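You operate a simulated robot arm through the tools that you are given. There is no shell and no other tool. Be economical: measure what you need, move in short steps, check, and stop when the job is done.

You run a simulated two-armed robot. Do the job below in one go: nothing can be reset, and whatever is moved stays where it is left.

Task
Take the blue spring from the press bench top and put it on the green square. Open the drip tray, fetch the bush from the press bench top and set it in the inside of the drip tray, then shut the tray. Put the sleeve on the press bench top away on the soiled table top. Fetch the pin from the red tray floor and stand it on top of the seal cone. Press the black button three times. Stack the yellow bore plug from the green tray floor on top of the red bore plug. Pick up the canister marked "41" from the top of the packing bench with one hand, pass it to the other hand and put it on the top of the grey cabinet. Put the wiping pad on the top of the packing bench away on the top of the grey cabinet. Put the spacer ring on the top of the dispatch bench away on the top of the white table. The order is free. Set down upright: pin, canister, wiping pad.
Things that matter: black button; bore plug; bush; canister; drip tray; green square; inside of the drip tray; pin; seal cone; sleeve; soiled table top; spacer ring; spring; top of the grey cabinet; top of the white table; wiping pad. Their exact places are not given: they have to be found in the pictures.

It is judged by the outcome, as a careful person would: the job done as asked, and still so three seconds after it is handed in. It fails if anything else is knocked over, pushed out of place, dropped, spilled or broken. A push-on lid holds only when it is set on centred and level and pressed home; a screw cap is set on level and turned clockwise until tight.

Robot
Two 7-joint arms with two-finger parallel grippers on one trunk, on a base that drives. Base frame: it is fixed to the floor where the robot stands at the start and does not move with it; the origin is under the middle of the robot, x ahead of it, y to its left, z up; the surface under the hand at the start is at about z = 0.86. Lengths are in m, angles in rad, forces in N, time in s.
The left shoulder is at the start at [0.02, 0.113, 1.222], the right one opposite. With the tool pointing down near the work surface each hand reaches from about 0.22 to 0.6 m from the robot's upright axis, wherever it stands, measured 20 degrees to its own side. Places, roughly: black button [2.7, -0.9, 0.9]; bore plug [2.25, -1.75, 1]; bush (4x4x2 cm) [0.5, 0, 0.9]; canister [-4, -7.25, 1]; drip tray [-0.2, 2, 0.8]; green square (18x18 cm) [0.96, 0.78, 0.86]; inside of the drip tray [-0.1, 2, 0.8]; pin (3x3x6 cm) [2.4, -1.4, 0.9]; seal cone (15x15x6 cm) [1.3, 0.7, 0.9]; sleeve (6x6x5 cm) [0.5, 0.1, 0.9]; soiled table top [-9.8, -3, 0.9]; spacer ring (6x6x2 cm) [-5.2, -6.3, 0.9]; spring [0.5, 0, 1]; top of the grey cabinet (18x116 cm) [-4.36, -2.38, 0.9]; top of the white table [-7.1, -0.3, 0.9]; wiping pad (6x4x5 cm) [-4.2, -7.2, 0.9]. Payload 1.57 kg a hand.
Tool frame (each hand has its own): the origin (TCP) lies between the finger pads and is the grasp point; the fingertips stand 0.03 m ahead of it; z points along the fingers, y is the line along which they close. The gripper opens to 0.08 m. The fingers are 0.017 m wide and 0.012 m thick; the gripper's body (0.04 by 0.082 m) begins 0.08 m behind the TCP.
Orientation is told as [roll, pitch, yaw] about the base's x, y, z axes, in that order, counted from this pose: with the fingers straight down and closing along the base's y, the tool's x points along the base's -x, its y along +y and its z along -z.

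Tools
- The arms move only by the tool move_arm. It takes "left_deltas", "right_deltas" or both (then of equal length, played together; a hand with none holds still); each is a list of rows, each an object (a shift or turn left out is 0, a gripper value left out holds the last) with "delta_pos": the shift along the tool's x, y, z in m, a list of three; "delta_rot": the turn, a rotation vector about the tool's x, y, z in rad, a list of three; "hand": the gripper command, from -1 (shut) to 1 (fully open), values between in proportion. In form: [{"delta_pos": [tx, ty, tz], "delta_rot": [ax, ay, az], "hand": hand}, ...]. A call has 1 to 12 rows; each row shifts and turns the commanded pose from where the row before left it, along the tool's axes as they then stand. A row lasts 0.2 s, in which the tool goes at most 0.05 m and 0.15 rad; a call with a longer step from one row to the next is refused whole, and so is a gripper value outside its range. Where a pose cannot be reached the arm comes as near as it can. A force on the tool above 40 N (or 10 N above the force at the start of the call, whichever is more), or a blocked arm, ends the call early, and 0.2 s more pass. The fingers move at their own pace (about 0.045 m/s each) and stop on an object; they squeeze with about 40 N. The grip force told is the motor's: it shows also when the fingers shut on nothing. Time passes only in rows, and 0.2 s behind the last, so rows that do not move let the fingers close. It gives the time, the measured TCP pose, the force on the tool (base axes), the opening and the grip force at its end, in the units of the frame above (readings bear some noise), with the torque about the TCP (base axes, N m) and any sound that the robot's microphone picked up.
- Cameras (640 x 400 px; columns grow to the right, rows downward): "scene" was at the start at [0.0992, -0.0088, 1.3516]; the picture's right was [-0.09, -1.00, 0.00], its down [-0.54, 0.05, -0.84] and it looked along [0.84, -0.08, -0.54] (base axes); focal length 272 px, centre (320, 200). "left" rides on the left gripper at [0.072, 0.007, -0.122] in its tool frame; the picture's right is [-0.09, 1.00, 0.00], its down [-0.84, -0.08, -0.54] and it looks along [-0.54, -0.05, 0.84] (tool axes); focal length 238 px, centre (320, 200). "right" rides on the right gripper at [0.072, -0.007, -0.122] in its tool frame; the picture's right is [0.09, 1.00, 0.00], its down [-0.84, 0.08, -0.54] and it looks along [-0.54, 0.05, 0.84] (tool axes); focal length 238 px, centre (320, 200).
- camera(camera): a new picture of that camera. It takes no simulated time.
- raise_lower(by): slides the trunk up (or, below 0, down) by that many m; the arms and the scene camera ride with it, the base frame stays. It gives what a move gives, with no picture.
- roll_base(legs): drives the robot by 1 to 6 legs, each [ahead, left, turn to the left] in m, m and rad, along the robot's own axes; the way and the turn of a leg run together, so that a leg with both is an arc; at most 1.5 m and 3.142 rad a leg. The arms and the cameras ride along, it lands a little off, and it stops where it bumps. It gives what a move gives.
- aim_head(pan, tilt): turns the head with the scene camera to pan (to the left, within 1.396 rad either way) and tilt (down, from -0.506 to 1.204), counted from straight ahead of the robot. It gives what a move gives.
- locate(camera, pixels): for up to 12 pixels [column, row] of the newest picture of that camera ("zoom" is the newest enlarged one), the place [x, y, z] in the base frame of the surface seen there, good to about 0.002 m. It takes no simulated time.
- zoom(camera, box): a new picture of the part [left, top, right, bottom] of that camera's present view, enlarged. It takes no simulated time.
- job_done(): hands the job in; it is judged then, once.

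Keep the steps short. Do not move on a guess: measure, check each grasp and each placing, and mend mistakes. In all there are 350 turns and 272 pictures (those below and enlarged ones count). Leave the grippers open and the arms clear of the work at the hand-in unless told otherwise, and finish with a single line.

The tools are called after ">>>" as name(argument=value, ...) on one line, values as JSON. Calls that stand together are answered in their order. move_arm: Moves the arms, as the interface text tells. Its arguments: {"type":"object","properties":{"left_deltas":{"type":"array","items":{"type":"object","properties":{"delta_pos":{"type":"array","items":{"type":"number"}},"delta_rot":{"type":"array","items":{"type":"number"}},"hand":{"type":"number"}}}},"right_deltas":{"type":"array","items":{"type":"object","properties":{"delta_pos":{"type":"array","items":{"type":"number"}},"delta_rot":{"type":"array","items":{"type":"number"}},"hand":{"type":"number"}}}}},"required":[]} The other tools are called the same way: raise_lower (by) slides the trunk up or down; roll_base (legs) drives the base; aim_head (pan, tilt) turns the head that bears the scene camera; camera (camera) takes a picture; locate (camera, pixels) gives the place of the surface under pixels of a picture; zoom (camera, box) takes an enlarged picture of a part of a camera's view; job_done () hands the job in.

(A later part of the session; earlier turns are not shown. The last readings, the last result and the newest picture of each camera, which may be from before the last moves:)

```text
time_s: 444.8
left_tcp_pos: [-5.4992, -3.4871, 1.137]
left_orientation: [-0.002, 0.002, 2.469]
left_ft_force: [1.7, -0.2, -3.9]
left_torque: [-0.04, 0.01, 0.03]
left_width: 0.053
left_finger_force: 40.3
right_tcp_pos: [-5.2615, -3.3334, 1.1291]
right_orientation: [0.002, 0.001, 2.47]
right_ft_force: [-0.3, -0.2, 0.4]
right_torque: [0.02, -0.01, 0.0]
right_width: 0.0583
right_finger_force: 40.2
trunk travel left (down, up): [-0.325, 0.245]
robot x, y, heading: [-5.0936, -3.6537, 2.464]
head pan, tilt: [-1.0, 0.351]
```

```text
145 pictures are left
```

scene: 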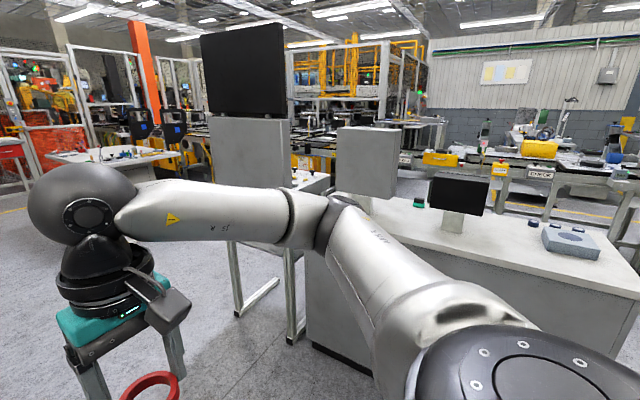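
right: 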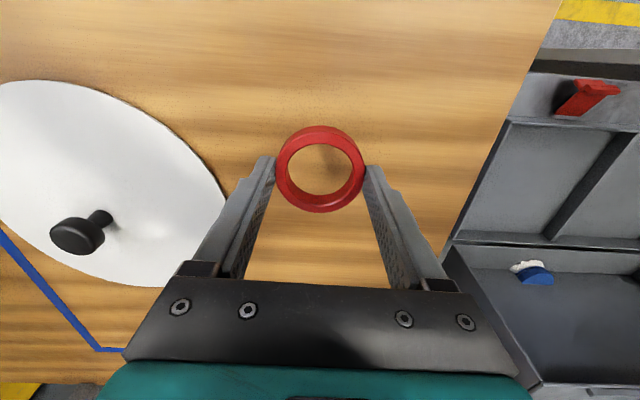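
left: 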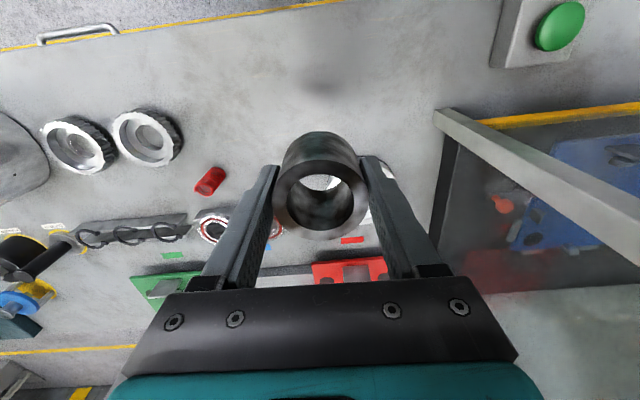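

>>> locate(camera="scene", pixels=[[240, 315], [292, 340], [215, 170], [315, 345], [340, 200], [420, 260], [560, 295], [100, 160], [600, 250], [450, 245], [500, 270], [395, 200]])

>>> aim_head(pan=0.6, tilt=0.35)

>>> camera(camera="scene")

>>> locate(camera="scene", pixels=[[330, 130], [350, 200], [355, 300], [420, 130], [480, 150], [500, 200], [390, 330], [270, 250]])

```text
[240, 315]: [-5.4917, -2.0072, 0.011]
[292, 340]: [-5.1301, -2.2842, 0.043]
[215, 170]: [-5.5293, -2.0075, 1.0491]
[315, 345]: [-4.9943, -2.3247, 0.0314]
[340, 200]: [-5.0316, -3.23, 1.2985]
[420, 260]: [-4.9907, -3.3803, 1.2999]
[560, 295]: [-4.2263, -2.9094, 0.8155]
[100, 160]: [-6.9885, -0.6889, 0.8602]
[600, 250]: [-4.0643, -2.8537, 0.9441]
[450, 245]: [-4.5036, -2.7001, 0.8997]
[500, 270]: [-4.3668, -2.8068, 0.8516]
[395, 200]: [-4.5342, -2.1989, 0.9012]
```

```text
time_s: 446.4
left_tcp_pos: [-5.4997, -3.4881, 1.1349]
left_orientation: [-0.003, 0.002, 2.47]
left_ft_force: [1.4, 0.5, -4.5]
left_torque: [-0.04, -0.04, -0.02]
left_width: 0.0533
left_finger_force: 39.2
right_tcp_pos: [-5.2615, -3.3332, 1.1293]
right_orientation: [-0.001, 0.0, 2.473]
right_ft_force: [0.4, -0.3, 0.6]
right_torque: [0.0, 0.0, 0.02]
right_width: 0.0582
right_finger_force: 39.8
trunk travel left (down, up): [-0.325, 0.245]
robot x, y, heading: [-5.093, -3.6624, 2.467]
head pan, tilt: [0.6, 0.351]
```

```text
144 pictures are left
```

scene: 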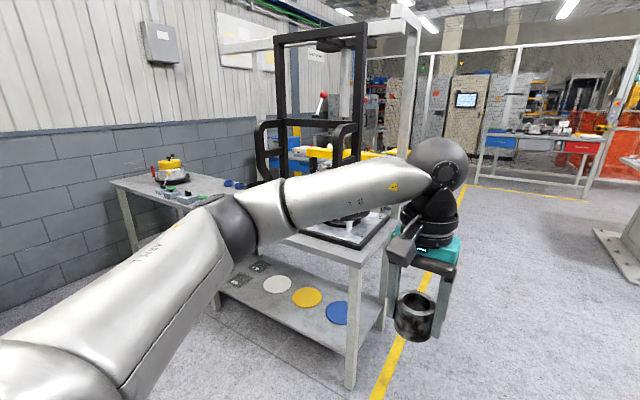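

```text
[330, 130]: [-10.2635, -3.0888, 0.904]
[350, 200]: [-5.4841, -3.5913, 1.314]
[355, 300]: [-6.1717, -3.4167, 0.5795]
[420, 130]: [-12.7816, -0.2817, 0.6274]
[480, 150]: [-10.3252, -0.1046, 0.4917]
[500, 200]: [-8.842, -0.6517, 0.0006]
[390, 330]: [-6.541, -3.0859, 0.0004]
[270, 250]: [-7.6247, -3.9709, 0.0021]
```

>>> roll_base(legs=[[0, -0.28, 0.02], [1.2, 0, 0], [0.8, 0, 0]])

>>> aim_head(pan=-0.5, tilt=0.45)

>>> camera(camera="scene")

>>> aim_head(pan=0.9, tilt=0.35)

>>> camera(camera="scene")

```text
time_s: 458.0
left_tcp_pos: [-6.9154, -2.0206, 1.1353]
left_orientation: [-0.002, 0.005, 2.474]
left_ft_force: [-0.5, 0.2, -4.1]
left_torque: [-0.01, -0.01, -0.02]
left_width: 0.0533
left_finger_force: 39.9
right_tcp_pos: [-6.6771, -1.8645, 1.1305]
right_orientation: [-0.001, 0.0, 2.474]
right_ft_force: [-0.8, 0.0, -0.5]
right_torque: [-0.01, -0.01, -0.02]
right_width: 0.0583
right_finger_force: 40.0
trunk travel left (down, up): [-0.325, 0.245]
robot x, y, heading: [-6.506, -2.192, 2.469]
head pan, tilt: [0.6, 0.351]
```

```text
time_s: 459.4
left_tcp_pos: [-6.9161, -2.0213, 1.1362]
left_orientation: [-0.002, 0.004, 2.474]
left_ft_force: [-0.6, -0.2, -4.9]
left_torque: [-0.02, 0.0, 0.04]
left_width: 0.0531
left_finger_force: 40.2
right_tcp_pos: [-6.6779, -1.865, 1.129]
right_orientation: [0.001, -0.001, 2.474]
right_ft_force: [-1.3, -0.6, 0.0]
right_torque: [-0.03, 0.0, 0.01]
right_width: 0.0582
right_finger_force: 39.6
trunk travel left (down, up): [-0.325, 0.245]
robot x, y, heading: [-6.5084, -2.1894, 2.477]
head pan, tilt: [-0.499, 0.45]
```

```text
143 pictures are left
```

scene: 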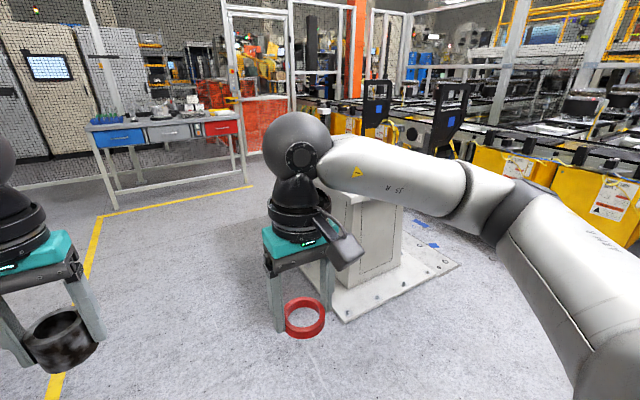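

```text
time_s: 460.9
left_tcp_pos: [-6.9152, -2.0214, 1.1359]
left_orientation: [-0.002, 0.004, 2.473]
left_ft_force: [0.4, 0.5, -4.1]
left_torque: [-0.03, 0.0, -0.01]
left_width: 0.0532
left_finger_force: 39.6
right_tcp_pos: [-6.6776, -1.8656, 1.13]
right_orientation: [-0.002, 0.0, 2.474]
right_ft_force: [-0.2, -0.7, -1.0]
right_torque: [-0.01, 0.01, -0.01]
right_width: 0.0582
right_finger_force: 39.4
trunk travel left (down, up): [-0.325, 0.245]
robot x, y, heading: [-6.5067, -2.1927, 2.472]
head pan, tilt: [0.901, 0.351]
```

```text
142 pictures are left
```

scene: 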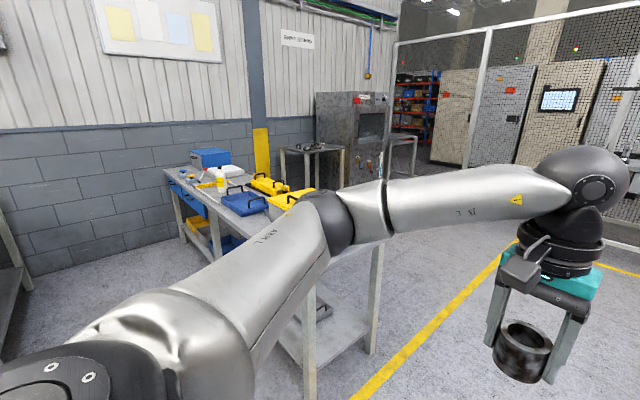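

>>> locate(camera="scene", pixels=[[310, 150], [300, 148], [342, 165], [375, 150], [250, 180], [290, 190], [375, 300], [350, 120], [395, 140], [325, 165]])

>>> zoom(camera="scene", box=[160, 80, 460, 260])

```text
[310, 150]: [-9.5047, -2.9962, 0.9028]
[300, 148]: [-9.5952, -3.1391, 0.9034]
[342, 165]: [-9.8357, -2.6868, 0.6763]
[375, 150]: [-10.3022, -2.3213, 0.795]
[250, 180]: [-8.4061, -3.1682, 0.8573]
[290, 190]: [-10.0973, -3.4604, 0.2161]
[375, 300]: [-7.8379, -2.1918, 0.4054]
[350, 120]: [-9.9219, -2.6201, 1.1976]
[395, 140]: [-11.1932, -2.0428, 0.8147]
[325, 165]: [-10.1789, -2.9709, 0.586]
```

```text
2.13 times, centred on (310, 170) of scene
```

zoom: 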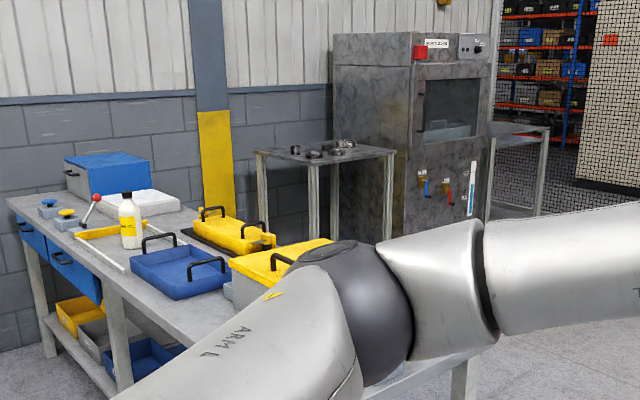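

>>> roll_base(legs=[[0, 0, -0.6], [0.7, 0, 0]])

>>> aim_head(pan=0.0, tilt=0.5)

>>> camera(camera="scene")

```text
time_s: 466.4
left_tcp_pos: [-6.9389, -1.1506, 1.1365]
left_orientation: [-0.002, 0.003, 1.859]
left_ft_force: [-0.8, -0.9, -4.0]
left_torque: [-0.05, 0.03, -0.03]
left_width: 0.0536
left_finger_force: 40.1
right_tcp_pos: [-6.6542, -1.1608, 1.1286]
right_orientation: [0.001, 0.0, 1.862]
right_ft_force: [-0.2, -0.6, -1.1]
right_torque: [0.0, -0.03, 0.01]
right_width: 0.0581
right_finger_force: 40.0
trunk travel left (down, up): [-0.325, 0.245]
robot x, y, heading: [-6.7029, -1.5262, 1.859]
head pan, tilt: [0.901, 0.351]
```

```text
time_s: 467.6
left_tcp_pos: [-6.939, -1.1508, 1.1365]
left_orientation: [0.0, 0.003, 1.858]
left_ft_force: [0.1, -0.3, -3.1]
left_torque: [-0.01, 0.04, -0.01]
left_width: 0.0532
left_finger_force: 39.5
right_tcp_pos: [-6.6549, -1.1614, 1.1308]
right_orientation: [0.0, -0.001, 1.861]
right_ft_force: [0.2, -0.2, 0.0]
right_torque: [0.02, -0.01, 0.0]
right_width: 0.0582
right_finger_force: 40.0
trunk travel left (down, up): [-0.325, 0.245]
robot x, y, heading: [-6.7061, -1.5265, 1.854]
head pan, tilt: [0.0, 0.499]
```

```text
140 pictures are left
```

scene: 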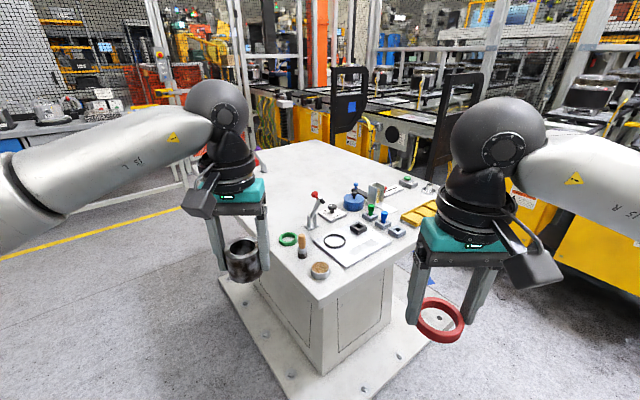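

>>> locate(camera="scene", pixels=[[300, 265], [322, 300], [270, 190], [300, 170], [300, 380], [220, 290], [300, 220], [400, 370], [345, 290], [288, 240], [320, 268], [430, 280]])

>>> zoom(camera="scene", box=[230, 130, 450, 310])

```text
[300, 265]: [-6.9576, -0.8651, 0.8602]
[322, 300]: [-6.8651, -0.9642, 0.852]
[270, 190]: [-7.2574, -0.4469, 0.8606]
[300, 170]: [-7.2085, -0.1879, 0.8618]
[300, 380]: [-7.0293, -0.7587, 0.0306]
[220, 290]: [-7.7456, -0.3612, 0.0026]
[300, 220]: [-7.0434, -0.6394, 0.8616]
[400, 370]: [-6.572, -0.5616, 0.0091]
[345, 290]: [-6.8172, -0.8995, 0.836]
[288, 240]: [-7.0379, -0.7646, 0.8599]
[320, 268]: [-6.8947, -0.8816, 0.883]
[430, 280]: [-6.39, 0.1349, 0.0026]
```

```text
2.22 times, centred on (340, 220) of scene
```

zoom: 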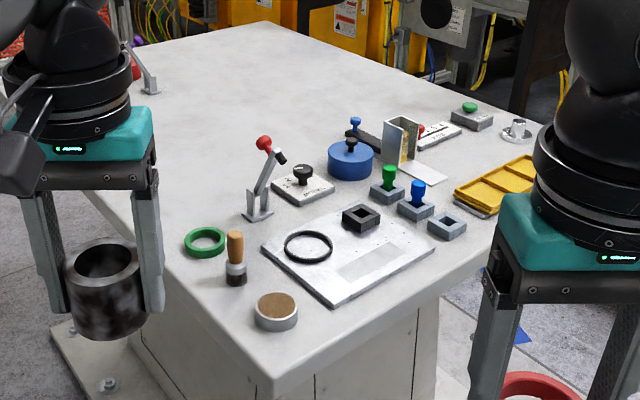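

>>> roll_base(legs=[[0, 0, -0.938], [0, 1.13, 0]])

>>> aim_head(pan=-0.2, tilt=0.65)

>>> camera(camera="scene")

```text
time_s: 475.9
left_tcp_pos: [-7.4545, -0.4178, 1.1356]
left_orientation: [-0.002, 0.003, 0.929]
left_ft_force: [0.1, 0.3, -4.3]
left_torque: [-0.04, 0.01, 0.0]
left_width: 0.053
left_finger_force: 40.5
right_tcp_pos: [-7.2923, -0.6527, 1.1291]
right_orientation: [0.0, 0.0, 0.928]
right_ft_force: [-0.2, -0.3, 0.0]
right_torque: [-0.02, 0.0, -0.02]
right_width: 0.0583
right_finger_force: 39.3
trunk travel left (down, up): [-0.325, 0.245]
robot x, y, heading: [-7.6172, -0.8319, 0.929]
head pan, tilt: [0.0, 0.499]
```

```text
time_s: 476.6
left_tcp_pos: [-7.4532, -0.4195, 1.1359]
left_orientation: [0.001, 0.002, 0.927]
left_ft_force: [0.9, -0.1, -4.9]
left_torque: [0.01, 0.05, 0.03]
left_width: 0.0534
left_finger_force: 40.3
right_tcp_pos: [-7.2924, -0.6527, 1.1284]
right_orientation: [-0.001, 0.002, 0.927]
right_ft_force: [-0.9, 0.0, -1.0]
right_torque: [0.0, -0.02, 0.01]
right_width: 0.0584
right_finger_force: 39.4
trunk travel left (down, up): [-0.325, 0.245]
robot x, y, heading: [-7.613, -0.833, 0.929]
head pan, tilt: [-0.201, 0.649]
```

```text
138 pictures are left
```

scene: 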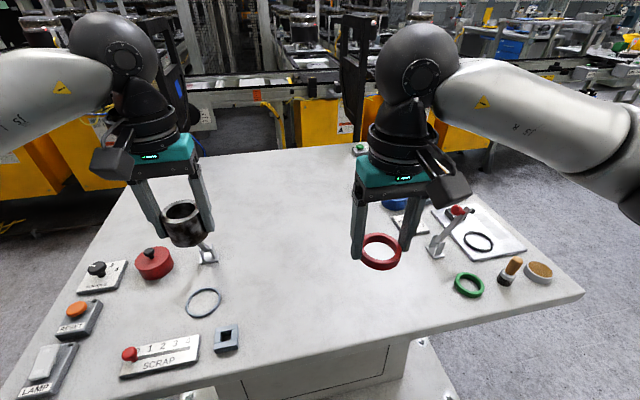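

>>> locate(camera="scene", pixels=[[340, 270], [320, 250], [300, 290], [230, 330], [205, 300], [400, 310], [455, 280], [435, 250], [340, 230]])

```text
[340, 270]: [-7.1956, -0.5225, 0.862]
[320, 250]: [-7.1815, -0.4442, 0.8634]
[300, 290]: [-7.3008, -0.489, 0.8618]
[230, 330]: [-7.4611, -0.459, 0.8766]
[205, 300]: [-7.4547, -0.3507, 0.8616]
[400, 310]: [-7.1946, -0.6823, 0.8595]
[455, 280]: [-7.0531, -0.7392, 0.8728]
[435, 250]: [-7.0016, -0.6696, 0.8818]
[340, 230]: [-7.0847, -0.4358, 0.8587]
```

>>> move_arm(right_deltas=[{"delta_pos": [-0.038, 0.01, 0]}, {"delta_pos": [-0.038, 0.01, 0]}, {"delta_pos": [-0.038, 0.01, 0]}, {"delta_pos": [-0.036, 0.01, 0]}, {"delta_pos": [0, 0, 0.04]}, {"delta_pos": [0, 0, 0.04]}, {"delta_pos": [0, 0, 0.04]}, {"delta_pos": [0, 0, 0.04]}, {"delta_pos": [0, 0, 0.03]}, {"delta_pos": [0, 0, 0.02]}, {}])

>>> camera(camera="right")

```text
time_s: 479.0
left_tcp_pos: [-7.4544, -0.4192, 1.136]
left_orientation: [-0.001, 0.003, 0.929]
left_ft_force: [0.2, 0.7, -4.4]
left_torque: [-0.05, 0.0, 0.02]
left_width: 0.0532
left_finger_force: 40.1
right_tcp_pos: [-7.2334, -0.5094, 0.9177]
right_orientation: [-0.003, -0.002, 0.928]
right_ft_force: [-0.2, 0.2, -0.4]
right_torque: [0.0, -0.01, -0.03]
right_width: 0.0585
right_finger_force: 40.0
trunk travel left (down, up): [-0.325, 0.245]
robot x, y, heading: [-7.6138, -0.8277, 0.931]
head pan, tilt: [-0.201, 0.649]
```

```text
137 pictures are left
```

right: 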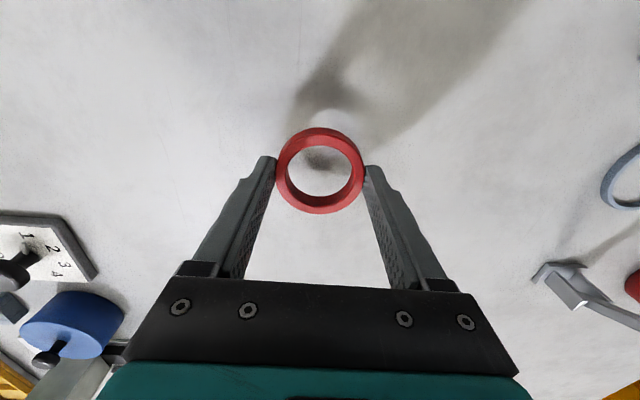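

>>> move_arm(right_deltas=[{"delta_pos": [0, 0, 0.012]}, {"delta_pos": [0, 0, 0.007]}, {"delta_pos": [0, 0, 0.002]}, {}, {"hand": 0.7}, {}, {"hand": 0.9}, {}, {"delta_pos": [0, 0, -0.03]}, {"delta_pos": [0, 0, -0.04]}, {"delta_pos": [0, 0, -0.04]}])

>>> camera(camera="right")

```text
time_s: 481.4
left_tcp_pos: [-7.4543, -0.4195, 1.1354]
left_orientation: [-0.002, 0.002, 0.929]
left_ft_force: [-0.8, 0.3, -3.7]
left_torque: [0.01, 0.0, 0.01]
left_width: 0.053
left_finger_force: 39.4
right_tcp_pos: [-7.2327, -0.5121, 1.0088]
right_orientation: [0.0, 0.002, 0.928]
right_ft_force: [-1.3, -0.8, -1.1]
right_torque: [0.02, 0.03, 0.01]
right_width: 0.0759
right_finger_force: 0.1
trunk travel left (down, up): [-0.325, 0.245]
robot x, y, heading: [-7.6137, -0.8313, 0.927]
head pan, tilt: [-0.201, 0.649]
```

```text
136 pictures are left
```

right: 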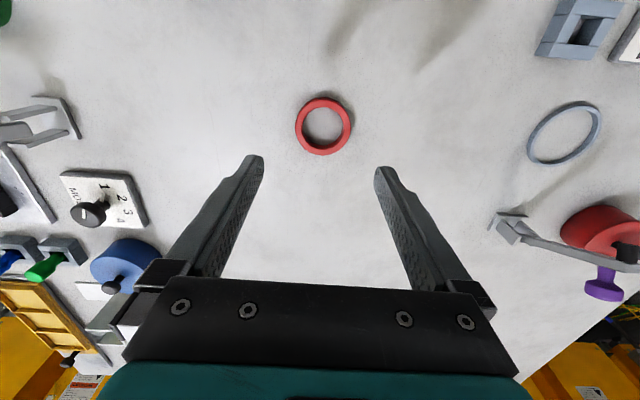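

>>> move_arm(right_deltas=[{"delta_pos": [0, 0, -0.04]}, {"delta_pos": [0.02, 0, -0.04]}, {"delta_pos": [0.03, 0, -0.04]}, {"delta_pos": [0.03, 0, 0]}, {"delta_pos": [0.03, 0, 0]}])

>>> roll_base(legs=[[-0.3, 0, 0], [0, 0, 1.57], [0, 0, 1.55], [0.6, -0.2, 0]])

>>> aim_head(pan=0.0, tilt=0.35)

>>> camera(camera="scene")

```text
time_s: 482.6
left_tcp_pos: [-7.4545, -0.4193, 1.1352]
left_orientation: [-0.002, 0.004, 0.927]
left_ft_force: [0.6, -0.2, -4.0]
left_torque: [-0.01, 0.02, 0.0]
left_width: 0.0532
left_finger_force: 39.9
right_tcp_pos: [-7.3012, -0.599, 1.1281]
right_orientation: [0.0, 0.0, 0.926]
right_ft_force: [0.1, -0.2, -0.2]
right_torque: [-0.01, 0.02, -0.01]
right_width: 0.0762
right_finger_force: 0.0
trunk travel left (down, up): [-0.325, 0.245]
robot x, y, heading: [-7.6149, -0.8285, 0.929]
head pan, tilt: [-0.201, 0.649]
```

```text
time_s: 495.4
left_tcp_pos: [-8.4813, -1.8284, 1.1348]
left_orientation: [-0.002, 0.004, -2.226]
left_ft_force: [0.5, -0.2, -3.9]
left_torque: [0.06, -0.02, -0.02]
left_width: 0.0534
left_finger_force: 40.2
right_tcp_pos: [-8.6337, -1.6466, 1.1292]
right_orientation: [0.0, 0.001, -2.226]
right_ft_force: [-0.6, -0.1, 0.0]
right_torque: [0.02, -0.05, 0.0]
right_width: 0.076
right_finger_force: 0.0
trunk travel left (down, up): [-0.325, 0.245]
robot x, y, heading: [-8.3173, -1.418, -2.226]
head pan, tilt: [-0.201, 0.649]
```

```text
time_s: 496.2
left_tcp_pos: [-8.4806, -1.8271, 1.1351]
left_orientation: [-0.002, 0.002, -2.225]
left_ft_force: [0.2, -0.2, -2.9]
left_torque: [0.03, -0.02, 0.02]
left_width: 0.0531
left_finger_force: 39.9
right_tcp_pos: [-8.6321, -1.648, 1.1284]
right_orientation: [0.0, 0.0, -2.225]
right_ft_force: [0.1, 0.3, 0.7]
right_torque: [0.0, 0.03, -0.02]
right_width: 0.0761
right_finger_force: 0.0
trunk travel left (down, up): [-0.325, 0.245]
robot x, y, heading: [-8.3145, -1.4199, -2.231]
head pan, tilt: [0.0, 0.351]
```

```text
135 pictures are left
```

scene: 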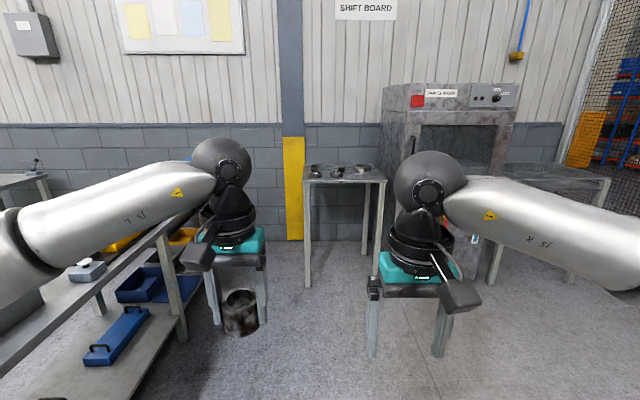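

>>> locate(camera="scene", pixels=[[310, 182], [380, 180], [345, 172], [345, 182], [308, 285], [175, 340], [182, 240], [160, 300], [395, 200], [200, 215]])

>>> zoom(camera="scene", box=[280, 140, 420, 230])

```text
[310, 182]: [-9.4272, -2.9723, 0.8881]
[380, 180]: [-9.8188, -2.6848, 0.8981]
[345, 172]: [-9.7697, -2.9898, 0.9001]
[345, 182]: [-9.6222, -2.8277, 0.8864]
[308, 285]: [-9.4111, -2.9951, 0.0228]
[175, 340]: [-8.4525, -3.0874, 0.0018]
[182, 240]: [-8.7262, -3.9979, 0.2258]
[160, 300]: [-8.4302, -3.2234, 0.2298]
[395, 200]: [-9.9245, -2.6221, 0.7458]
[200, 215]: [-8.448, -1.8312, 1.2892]
```

```text
4.44 times, centred on (350, 185) of scene
```

zoom: 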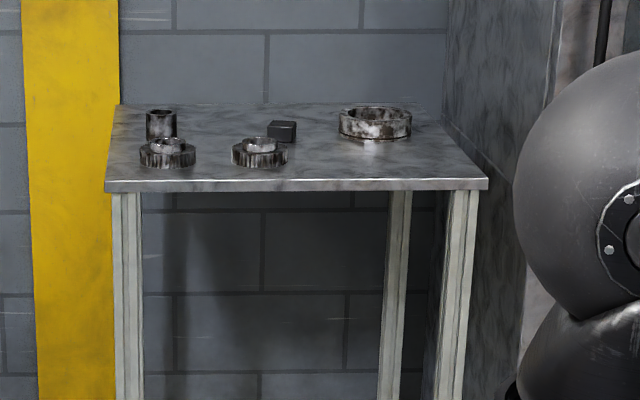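

>>> roll_base(legs=[[0, -0.37, 0], [1.0, 0, 0], [0.4, 0, 0]])

>>> aim_head(pan=0.1, tilt=0.65)

>>> camera(camera="scene")

>>> camera(camera="left")

```text
time_s: 505.6
left_tcp_pos: [-9.6343, -2.7452, 1.1364]
left_orientation: [-0.001, 0.004, -2.22]
left_ft_force: [0.0, 0.1, -4.7]
left_torque: [0.01, -0.02, 0.03]
left_width: 0.0533
left_finger_force: 40.0
right_tcp_pos: [-9.7871, -2.5654, 1.1288]
right_orientation: [0.002, 0.0, -2.22]
right_ft_force: [0.7, -0.3, -0.3]
right_torque: [0.02, -0.07, -0.03]
right_width: 0.076
right_finger_force: 0.0
trunk travel left (down, up): [-0.325, 0.245]
robot x, y, heading: [-9.4697, -2.3361, -2.226]
head pan, tilt: [0.0, 0.351]
```

```text
time_s: 506.4
left_tcp_pos: [-9.635, -2.7458, 1.1351]
left_orientation: [-0.002, 0.003, -2.22]
left_ft_force: [-0.3, 0.6, -4.3]
left_torque: [0.0, -0.02, 0.01]
left_width: 0.0533
left_finger_force: 40.0
right_tcp_pos: [-9.7876, -2.5658, 1.1283]
right_orientation: [-0.002, 0.0, -2.221]
right_ft_force: [0.4, -0.1, 0.2]
right_torque: [-0.03, -0.01, -0.02]
right_width: 0.0761
right_finger_force: 0.1
trunk travel left (down, up): [-0.325, 0.245]
robot x, y, heading: [-9.4711, -2.3345, -2.222]
head pan, tilt: [0.099, 0.649]
```

```text
133 pictures are left
```

scene: 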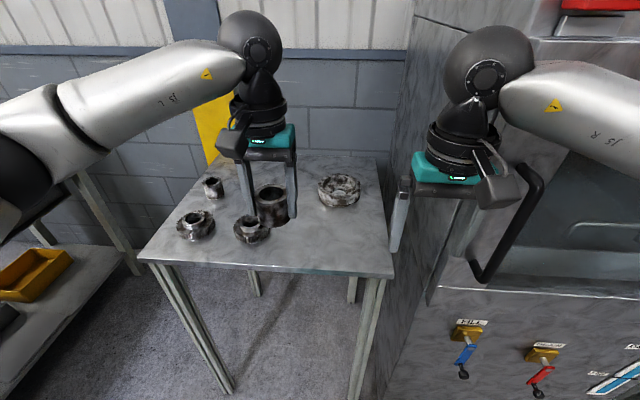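

```text
132 pictures are left
```

left: 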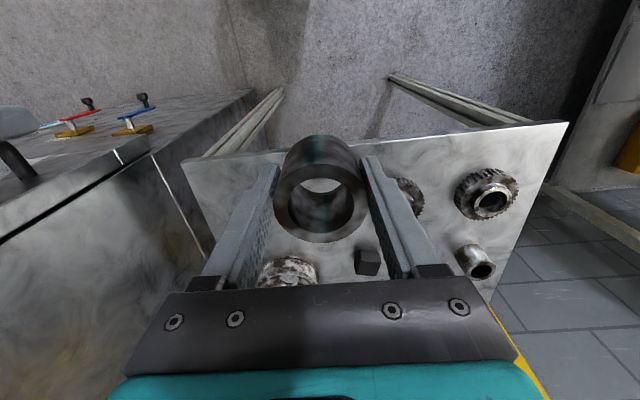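

>>> locate(camera="scene", pixels=[[320, 240], [310, 225], [340, 250], [250, 240], [340, 200], [300, 268], [380, 270], [485, 270]])

>>> move_arm(right_deltas=[{"delta_pos": [0.03, 0, 0]}, {"delta_pos": [0.03, 0, 0]}, {"delta_pos": [0.03, 0, 0]}])

```text
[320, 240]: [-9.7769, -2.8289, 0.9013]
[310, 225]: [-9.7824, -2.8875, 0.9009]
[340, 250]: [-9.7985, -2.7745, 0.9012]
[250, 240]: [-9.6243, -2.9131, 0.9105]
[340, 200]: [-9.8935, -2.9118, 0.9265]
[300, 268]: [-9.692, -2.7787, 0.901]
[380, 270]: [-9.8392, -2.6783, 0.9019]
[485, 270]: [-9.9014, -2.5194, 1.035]
```

```text
time_s: 507.2
left_tcp_pos: [-9.6345, -2.7452, 1.136]
left_orientation: [-0.001, 0.003, -2.222]
left_ft_force: [0.5, -0.4, -3.8]
left_torque: [0.05, 0.01, 0.03]
left_width: 0.0528
left_finger_force: 40.2
right_tcp_pos: [-9.7313, -2.4914, 1.128]
right_orientation: [0.0, -0.002, -2.22]
right_ft_force: [-0.3, 0.5, 0.3]
right_torque: [0.0, -0.03, -0.05]
right_width: 0.0762
right_finger_force: 0.0
trunk travel left (down, up): [-0.325, 0.245]
robot x, y, heading: [-9.47, -2.3365, -2.22]
head pan, tilt: [0.099, 0.649]
```

>>> move_arm(left_deltas=[{"delta_pos": [-0.033, -0.015, 0]}, {"delta_pos": [-0.033, -0.015, 0]}, {"delta_pos": [-0.033, -0.015, 0]}, {"delta_pos": [-0.034, -0.014, 0]}, {"delta_pos": [0, 0, 0.04]}, {"delta_pos": [0, 0, 0.04]}, {"delta_pos": [0, 0, 0.04]}, {"delta_pos": [0, 0, 0.03]}, {"delta_pos": [0, 0, 0.02]}, {}])

>>> camera(camera="scene")

>>> camera(camera="left")

```text
time_s: 509.4
left_tcp_pos: [-9.7612, -2.8136, 0.963]
left_orientation: [-0.002, 0.003, -2.222]
left_ft_force: [-0.1, -0.2, -4.4]
left_torque: [0.02, 0.0, -0.01]
left_width: 0.0532
left_finger_force: 40.0
right_tcp_pos: [-9.732, -2.4921, 1.1293]
right_orientation: [0.0, 0.0, -2.22]
right_ft_force: [0.3, 0.1, 0.0]
right_torque: [-0.01, 0.03, 0.02]
right_width: 0.0758
right_finger_force: 0.1
trunk travel left (down, up): [-0.325, 0.245]
robot x, y, heading: [-9.4686, -2.3368, -2.223]
head pan, tilt: [0.099, 0.649]
```

```text
131 pictures are left
```

scene: 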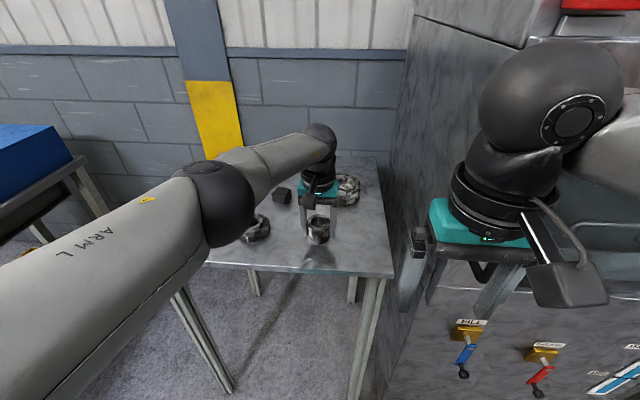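

```text
130 pictures are left
```

left: 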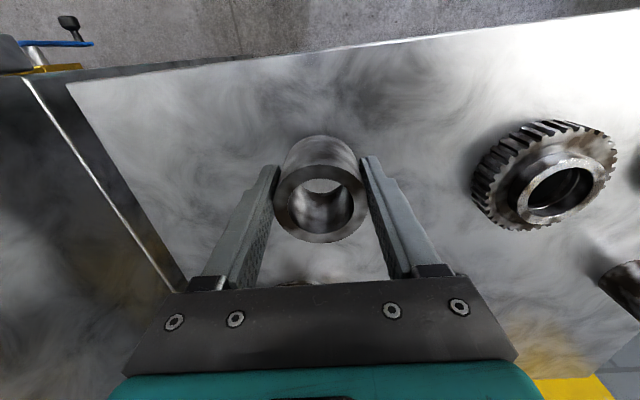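

>>> move_arm(left_deltas=[{"delta_pos": [0, 0, 0.014]}, {"delta_pos": [0, 0, 0.008]}, {"delta_pos": [0, 0, 0.003]}, {}])

```text
time_s: 510.4
left_tcp_pos: [-9.7599, -2.8123, 0.94]
left_orientation: [-0.001, 0.004, -2.22]
left_ft_force: [0.6, -0.6, -4.4]
left_torque: [0.02, 0.0, 0.02]
left_width: 0.0533
left_finger_force: 39.9
left hand out of reach, approached as far as the arm can: row 3
right_tcp_pos: [-9.7313, -2.4917, 1.1278]
right_orientation: [0.0, -0.001, -2.22]
right_ft_force: [-0.8, -0.1, -1.5]
right_torque: [0.01, 0.02, 0.0]
right_width: 0.076
right_finger_force: 0.0
trunk travel left (down, up): [-0.325, 0.245]
robot x, y, heading: [-9.4741, -2.3353, -2.217]
head pan, tilt: [0.099, 0.649]
```

>>> raise_lower(by=-0.004)

```text
time_s: 510.9
left_tcp_pos: [-9.7594, -2.813, 0.9372]
left_orientation: [-0.002, 0.003, -2.22]
left_ft_force: [0.9, 1.1, 2.8]
left_torque: [-0.18, -0.07, 0.02]
left_width: 0.0534
left_finger_force: 40.7
right_tcp_pos: [-9.7314, -2.493, 1.1241]
right_orientation: [0.0, -0.003, -2.22]
right_ft_force: [0.3, 0.6, 0.3]
right_torque: [-0.03, 0.04, -0.01]
right_width: 0.0758
right_finger_force: 0.1
trunk travel left (down, up): [-0.321, 0.249]
robot x, y, heading: [-9.4701, -2.3328, -2.224]
head pan, tilt: [0.099, 0.649]
```

Contact (force changed from −4.4 to +2.8). Releasing and lifting.

>>> move_arm(left_deltas=[{"hand": 0.5}, {"hand": 0.8}, {}, {}, {"delta_pos": [0, 0, -0.03]}, {"delta_pos": [0, 0, -0.04]}, {"delta_pos": [0, 0, -0.04]}, {"delta_pos": [0, 0, -0.04]}, {"delta_pos": [0.03, 0.02, -0.03]}, {"delta_pos": [0.04, 0.02, 0]}, {"delta_pos": [0.03, 0, 0]}])

>>> camera(camera="left")

```text
time_s: 513.3
left_tcp_pos: [-9.6642, -2.7545, 1.1133]
left_orientation: [-0.002, 0.001, -2.22]
left_ft_force: [-0.3, 0.1, 1.0]
left_torque: [-0.01, 0.0, 0.03]
left_width: 0.072
left_finger_force: 0.0
right_tcp_pos: [-9.732, -2.4915, 1.1247]
right_orientation: [0.0, -0.003, -2.218]
right_ft_force: [0.7, 0.0, -0.6]
right_torque: [-0.01, -0.02, 0.02]
right_width: 0.0757
right_finger_force: 0.1
trunk travel left (down, up): [-0.321, 0.249]
robot x, y, heading: [-9.4745, -2.3335, -2.222]
head pan, tilt: [0.099, 0.649]
```

```text
129 pictures are left
```

left: 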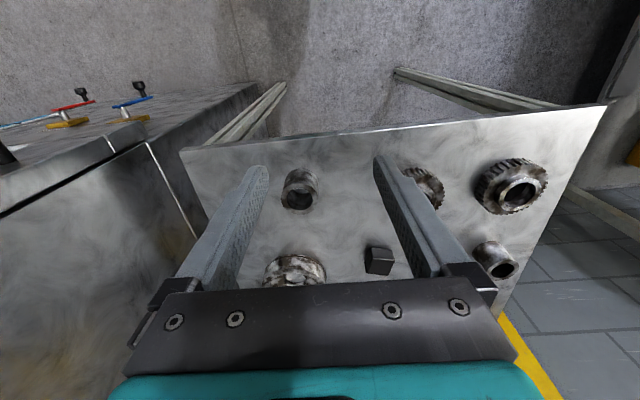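

>>> roll_base(legs=[[-1.0, 0, 0], [-0.98, 0, 0], [0, 1.4, 0]])

```text
time_s: 529.7
left_tcp_pos: [-7.3564, -2.0227, 1.1131]
left_orientation: [-0.002, 0.004, -2.204]
left_ft_force: [-0.6, -0.1, -0.4]
left_torque: [0.0, 0.01, 0.03]
left_width: 0.0719
left_finger_force: 0.1
right_tcp_pos: [-7.4288, -1.761, 1.1246]
right_orientation: [-0.002, -0.001, -2.201]
right_ft_force: [0.1, 0.2, 0.8]
right_torque: [-0.02, -0.01, -0.02]
right_width: 0.0762
right_finger_force: 0.1
trunk travel left (down, up): [-0.321, 0.249]
robot x, y, heading: [-7.1686, -1.5983, -2.208]
head pan, tilt: [0.099, 0.649]
```

>>> roll_base(legs=[[0, 0, -0.02], [0, 1.4, 0], [0, 1.43, 0]])

>>> aim_head(pan=0.6, tilt=0.4)

>>> camera(camera="scene")

```text
time_s: 543.8
left_tcp_pos: [-5.1169, -3.7648, 1.1126]
left_orientation: [-0.003, 0.003, -2.232]
left_ft_force: [0.0, -0.3, 0.5]
left_torque: [-0.01, 0.01, -0.03]
left_width: 0.0721
left_finger_force: 0.0
right_tcp_pos: [-5.1822, -3.4991, 1.1248]
right_orientation: [0.002, -0.001, -2.229]
right_ft_force: [0.9, 0.4, 0.7]
right_torque: [0.03, 0.01, 0.03]
right_width: 0.0762
right_finger_force: 0.0
trunk travel left (down, up): [-0.321, 0.249]
robot x, y, heading: [-4.9184, -3.3476, -2.231]
head pan, tilt: [0.099, 0.649]
```

```text
time_s: 544.7
left_tcp_pos: [-5.1185, -3.7629, 1.1128]
left_orientation: [-0.002, 0.003, -2.229]
left_ft_force: [0.3, -0.2, 1.5]
left_torque: [0.03, 0.02, -0.01]
left_width: 0.0718
left_finger_force: 0.1
right_tcp_pos: [-5.1812, -3.501, 1.1252]
right_orientation: [0.001, 0.0, -2.23]
right_ft_force: [0.2, -0.5, -0.3]
right_torque: [-0.01, 0.01, -0.01]
right_width: 0.0762
right_finger_force: 0.0
trunk travel left (down, up): [-0.321, 0.249]
robot x, y, heading: [-4.9191, -3.3469, -2.231]
head pan, tilt: [0.6, 0.4]
```

```text
128 pictures are left
```

scene: 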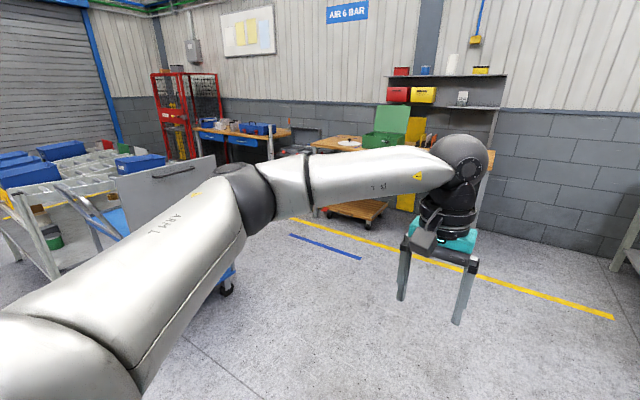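

>>> roll_base(legs=[[1.2, 0, 0], [0.45, 0, 0], [0, 1.4, 0], [0, 1.4, 0]])

>>> aim_head(pan=0.0, tilt=0.6)

>>> camera(camera="scene")

```text
time_s: 566.5
left_tcp_pos: [-3.834, -6.7744, 1.114]
left_orientation: [-0.003, 0.003, -2.221]
left_ft_force: [0.0, -0.1, -0.2]
left_torque: [0.01, 0.01, 0.03]
left_width: 0.0719
left_finger_force: 0.1
right_tcp_pos: [-3.8982, -6.5117, 1.1246]
right_orientation: [0.001, 0.0, -2.22]
right_ft_force: [0.0, -0.3, 0.6]
right_torque: [0.05, 0.0, 0.01]
right_width: 0.0758
right_finger_force: 0.1
trunk travel left (down, up): [-0.321, 0.249]
robot x, y, heading: [-3.6339, -6.3541, -2.225]
head pan, tilt: [0.6, 0.4]
```

```text
time_s: 567.5
left_tcp_pos: [-3.8347, -6.7738, 1.1138]
left_orientation: [-0.002, 0.003, -2.221]
left_ft_force: [0.5, -0.1, -1.0]
left_torque: [0.05, 0.0, 0.03]
left_width: 0.072
left_finger_force: 0.1
right_tcp_pos: [-3.8992, -6.5118, 1.1233]
right_orientation: [-0.001, 0.0, -2.22]
right_ft_force: [-0.7, 1.0, -0.4]
right_torque: [0.0, 0.02, 0.02]
right_width: 0.0762
right_finger_force: 0.0
trunk travel left (down, up): [-0.321, 0.249]
robot x, y, heading: [-3.6375, -6.3564, -2.222]
head pan, tilt: [0.0, 0.6]
```

```text
127 pictures are left
```

scene: 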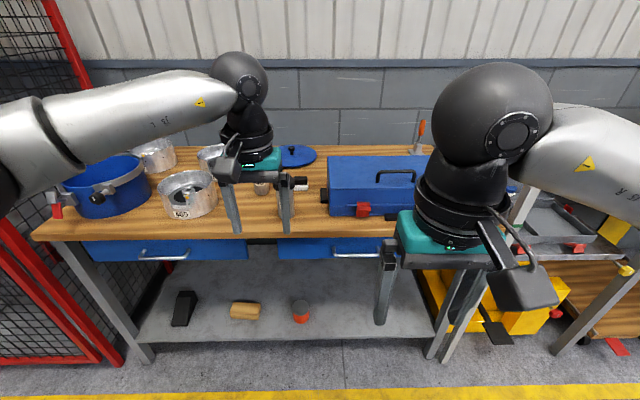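

>>> move_arm(left_deltas=[{"delta_pos": [0.03, 0.04, 0]}, {"delta_pos": [0.03, 0.04, 0]}, {"delta_pos": [0, 0.04, 0]}, {"delta_pos": [0, 0.04, 0]}])

>>> zoom(camera="scene", box=[160, 130, 420, 270])

```text
time_s: 568.5
left_tcp_pos: [-3.6703, -6.8241, 1.1104]
left_orientation: [-0.003, 0.004, -2.222]
left_ft_force: [1.0, -0.2, 0.2]
left_torque: [-0.01, 0.06, 0.01]
left_width: 0.0721
left_finger_force: 0.1
right_tcp_pos: [-3.9, -6.5122, 1.1252]
right_orientation: [0.0, 0.0, -2.22]
right_ft_force: [-0.5, 0.2, -0.1]
right_torque: [-0.02, 0.01, 0.0]
right_width: 0.0762
right_finger_force: 0.1
trunk travel left (down, up): [-0.321, 0.249]
robot x, y, heading: [-3.6376, -6.3586, -2.222]
head pan, tilt: [0.0, 0.6]
```

```text
2.46 times, centred on (290, 200) of scene
```

zoom: 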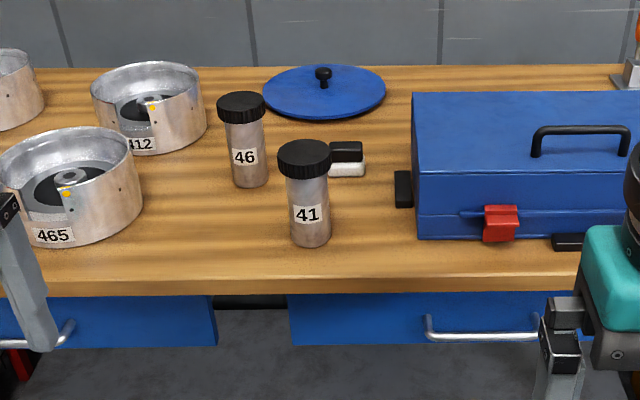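

>>> locate(camera="zoom", pixels=[[304, 150], [280, 155], [330, 155], [310, 215], [310, 242], [241, 100], [347, 150], [335, 148], [360, 150], [347, 170], [255, 260], [420, 190]])

```text
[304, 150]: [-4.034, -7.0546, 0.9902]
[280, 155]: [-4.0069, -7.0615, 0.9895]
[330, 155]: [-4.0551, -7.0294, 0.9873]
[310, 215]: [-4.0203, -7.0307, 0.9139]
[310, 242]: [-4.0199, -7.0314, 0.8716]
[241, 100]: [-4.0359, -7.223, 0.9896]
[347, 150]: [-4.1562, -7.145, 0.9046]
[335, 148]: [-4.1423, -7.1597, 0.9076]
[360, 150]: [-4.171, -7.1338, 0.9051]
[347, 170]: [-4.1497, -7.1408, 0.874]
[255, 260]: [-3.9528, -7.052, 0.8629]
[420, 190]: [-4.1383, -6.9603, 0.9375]
```

Canister "41" is the front one; the wiping pad (black/white) is behind it. I'll move closer and shift left so the canister is in front of me.

>>> roll_base(legs=[[0, 0.13, 0], [0.27, 0, 0]])

>>> aim_head(pan=0.0, tilt=0.7)

>>> camera(camera="scene")

```text
time_s: 571.2
left_tcp_pos: [-3.7311, -7.1148, 1.1096]
left_orientation: [-0.002, 0.003, -2.219]
left_ft_force: [0.1, 0.0, -0.2]
left_torque: [0.0, 0.01, 0.03]
left_width: 0.0719
left_finger_force: 0.1
right_tcp_pos: [-3.959, -6.8039, 1.1248]
right_orientation: [0.001, 0.001, -2.22]
right_ft_force: [0.0, -1.1, 0.0]
right_torque: [0.02, -0.03, 0.03]
right_width: 0.0761
right_finger_force: 0.0
trunk travel left (down, up): [-0.321, 0.249]
robot x, y, heading: [-3.694, -6.647, -2.223]
head pan, tilt: [0.0, 0.6]
```

```text
time_s: 571.9
left_tcp_pos: [-3.7307, -7.1157, 1.1105]
left_orientation: [-0.002, 0.004, -2.221]
left_ft_force: [0.4, 0.4, 0.3]
left_torque: [0.0, 0.01, 0.01]
left_width: 0.072
left_finger_force: 0.0
right_tcp_pos: [-3.959, -6.8025, 1.1256]
right_orientation: [-0.001, 0.0, -2.221]
right_ft_force: [0.2, -0.7, -0.8]
right_torque: [0.02, -0.02, -0.01]
right_width: 0.0761
right_finger_force: 0.0
trunk travel left (down, up): [-0.321, 0.249]
robot x, y, heading: [-3.6929, -6.6462, -2.221]
head pan, tilt: [0.0, 0.7]
```

```text
125 pictures are left
```

scene: 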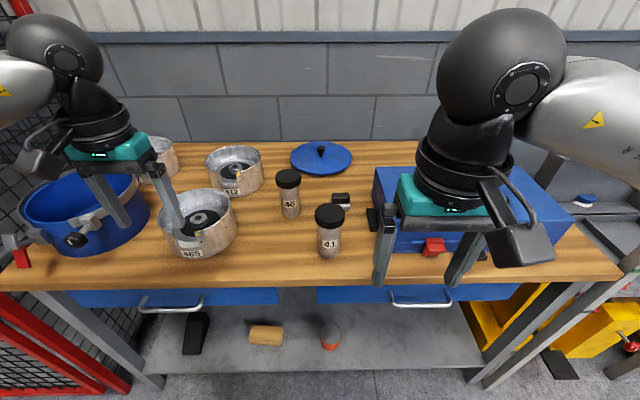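

>>> zoom(camera="scene", box=[270, 150, 390, 270])

>>> locate(camera="scene", pixels=[[330, 212], [318, 213], [343, 213], [330, 206], [330, 219], [330, 250], [322, 250], [339, 250], [341, 197], [345, 203], [390, 185], [335, 280]])

```text
3.33 times, centred on (330, 210) of scene
```

zoom: 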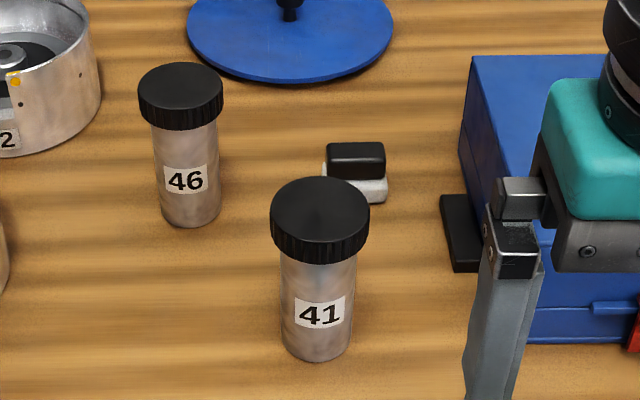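

```text
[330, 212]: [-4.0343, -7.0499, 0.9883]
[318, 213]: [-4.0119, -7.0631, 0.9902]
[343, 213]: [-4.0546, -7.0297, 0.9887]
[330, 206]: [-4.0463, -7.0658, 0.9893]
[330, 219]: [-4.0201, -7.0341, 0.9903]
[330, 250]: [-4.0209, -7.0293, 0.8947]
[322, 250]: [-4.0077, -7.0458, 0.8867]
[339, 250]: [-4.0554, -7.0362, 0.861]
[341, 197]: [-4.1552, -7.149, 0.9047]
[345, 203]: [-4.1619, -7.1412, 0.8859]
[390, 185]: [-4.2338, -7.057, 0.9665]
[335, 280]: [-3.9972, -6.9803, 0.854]
```

>>> move_arm(right_deltas=[{"delta_rot": [0, -0.15, 0], "hand": 1}, {"delta_rot": [0, -0.15, 0]}, {"delta_rot": [0, -0.15, 0]}, {"delta_rot": [0, -0.15, 0]}, {"delta_rot": [0, -0.15, 0]}, {"delta_rot": [0, -0.15, 0]}, {"delta_rot": [0, -0.147, 0]}, {}])

>>> camera(camera="scene")

```text
time_s: 573.7
left_tcp_pos: [-3.7309, -7.1163, 1.1108]
left_orientation: [-0.002, 0.004, -2.219]
left_ft_force: [0.2, -0.3, 0.3]
left_torque: [-0.02, 0.01, 0.01]
left_width: 0.0721
left_finger_force: 0.1
right_tcp_pos: [-3.9858, -6.9248, 1.1431]
right_orientation: [0.001, -1.049, -2.221]
right_ft_force: [0.1, -0.4, 0.6]
right_torque: [0.0, -0.03, -0.01]
right_width: 0.0797
right_finger_force: 0.1
right hand out of reach, approached as far as the arm can: row 2, 3, 4, 5, 6, 7
trunk travel left (down, up): [-0.321, 0.249]
robot x, y, heading: [-3.7011, -6.6459, -2.219]
head pan, tilt: [0.0, 0.7]
```

```text
123 pictures are left
```

scene: 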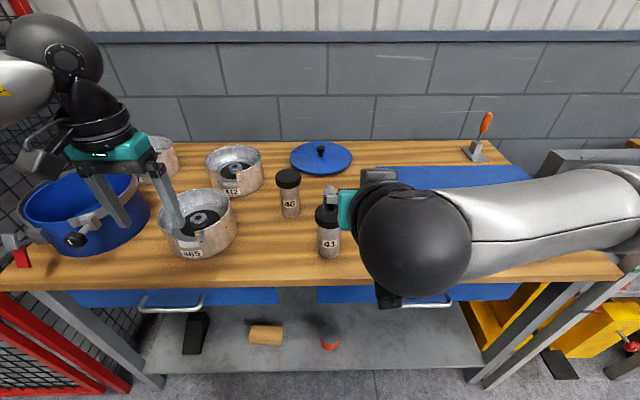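

>>> move_arm(right_deltas=[{"delta_pos": [0.0346, 0.01, 0.02]}, {"delta_pos": [0.0346, 0.01, 0.02]}, {"delta_pos": [0.0346, 0.01, 0.02]}, {}])

```text
time_s: 574.7
left_tcp_pos: [-3.7308, -7.1169, 1.1097]
left_orientation: [0.0, 0.002, -2.22]
left_ft_force: [-0.7, -0.4, -0.2]
left_torque: [0.02, 0.02, -0.01]
left_width: 0.0723
left_finger_force: 0.1
right_tcp_pos: [-3.9626, -6.9446, 1.0265]
right_orientation: [0.001, -1.049, -2.224]
right_ft_force: [0.4, 0.0, -1.3]
right_torque: [0.01, -0.03, -0.01]
right_width: 0.0798
right_finger_force: 0.1
trunk travel left (down, up): [-0.321, 0.249]
robot x, y, heading: [-3.7011, -6.6494, -2.223]
head pan, tilt: [0.0, 0.7]
```

>>> move_arm(right_deltas=[{"delta_pos": [0.0346, 0.003, 0.02]}, {"delta_pos": [0.0346, 0.003, 0.02]}, {"delta_pos": [0.0277, 0.003, 0.016]}, {}])

>>> camera(camera="right")

>>> camera(camera="scene")

```text
time_s: 575.7
left_tcp_pos: [-3.7319, -7.1153, 1.11]
left_orientation: [-0.003, 0.003, -2.22]
left_ft_force: [-0.8, 0.3, 0.3]
left_torque: [0.0, 0.03, 0.02]
left_width: 0.0721
left_finger_force: 0.0
right_tcp_pos: [-3.9533, -6.9533, 0.9137]
right_orientation: [-0.004, -1.043, -2.219]
right_ft_force: [-0.3, 0.0, -0.1]
right_torque: [0.01, -0.03, 0.02]
right_width: 0.08
right_finger_force: 0.0
right hand out of reach, approached as far as the arm can: row 3
trunk travel left (down, up): [-0.321, 0.249]
robot x, y, heading: [-3.7001, -6.6456, -2.222]
head pan, tilt: [0.0, 0.7]
```

```text
122 pictures are left
```

right: 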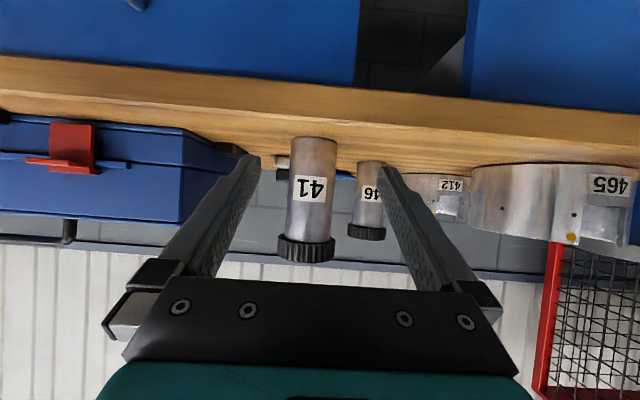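

```text
121 pictures are left
```

scene: 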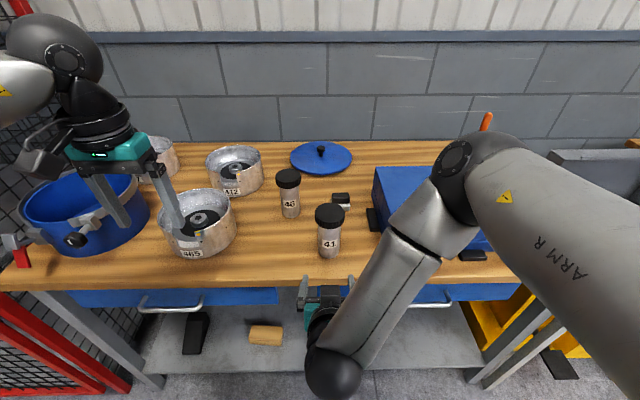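

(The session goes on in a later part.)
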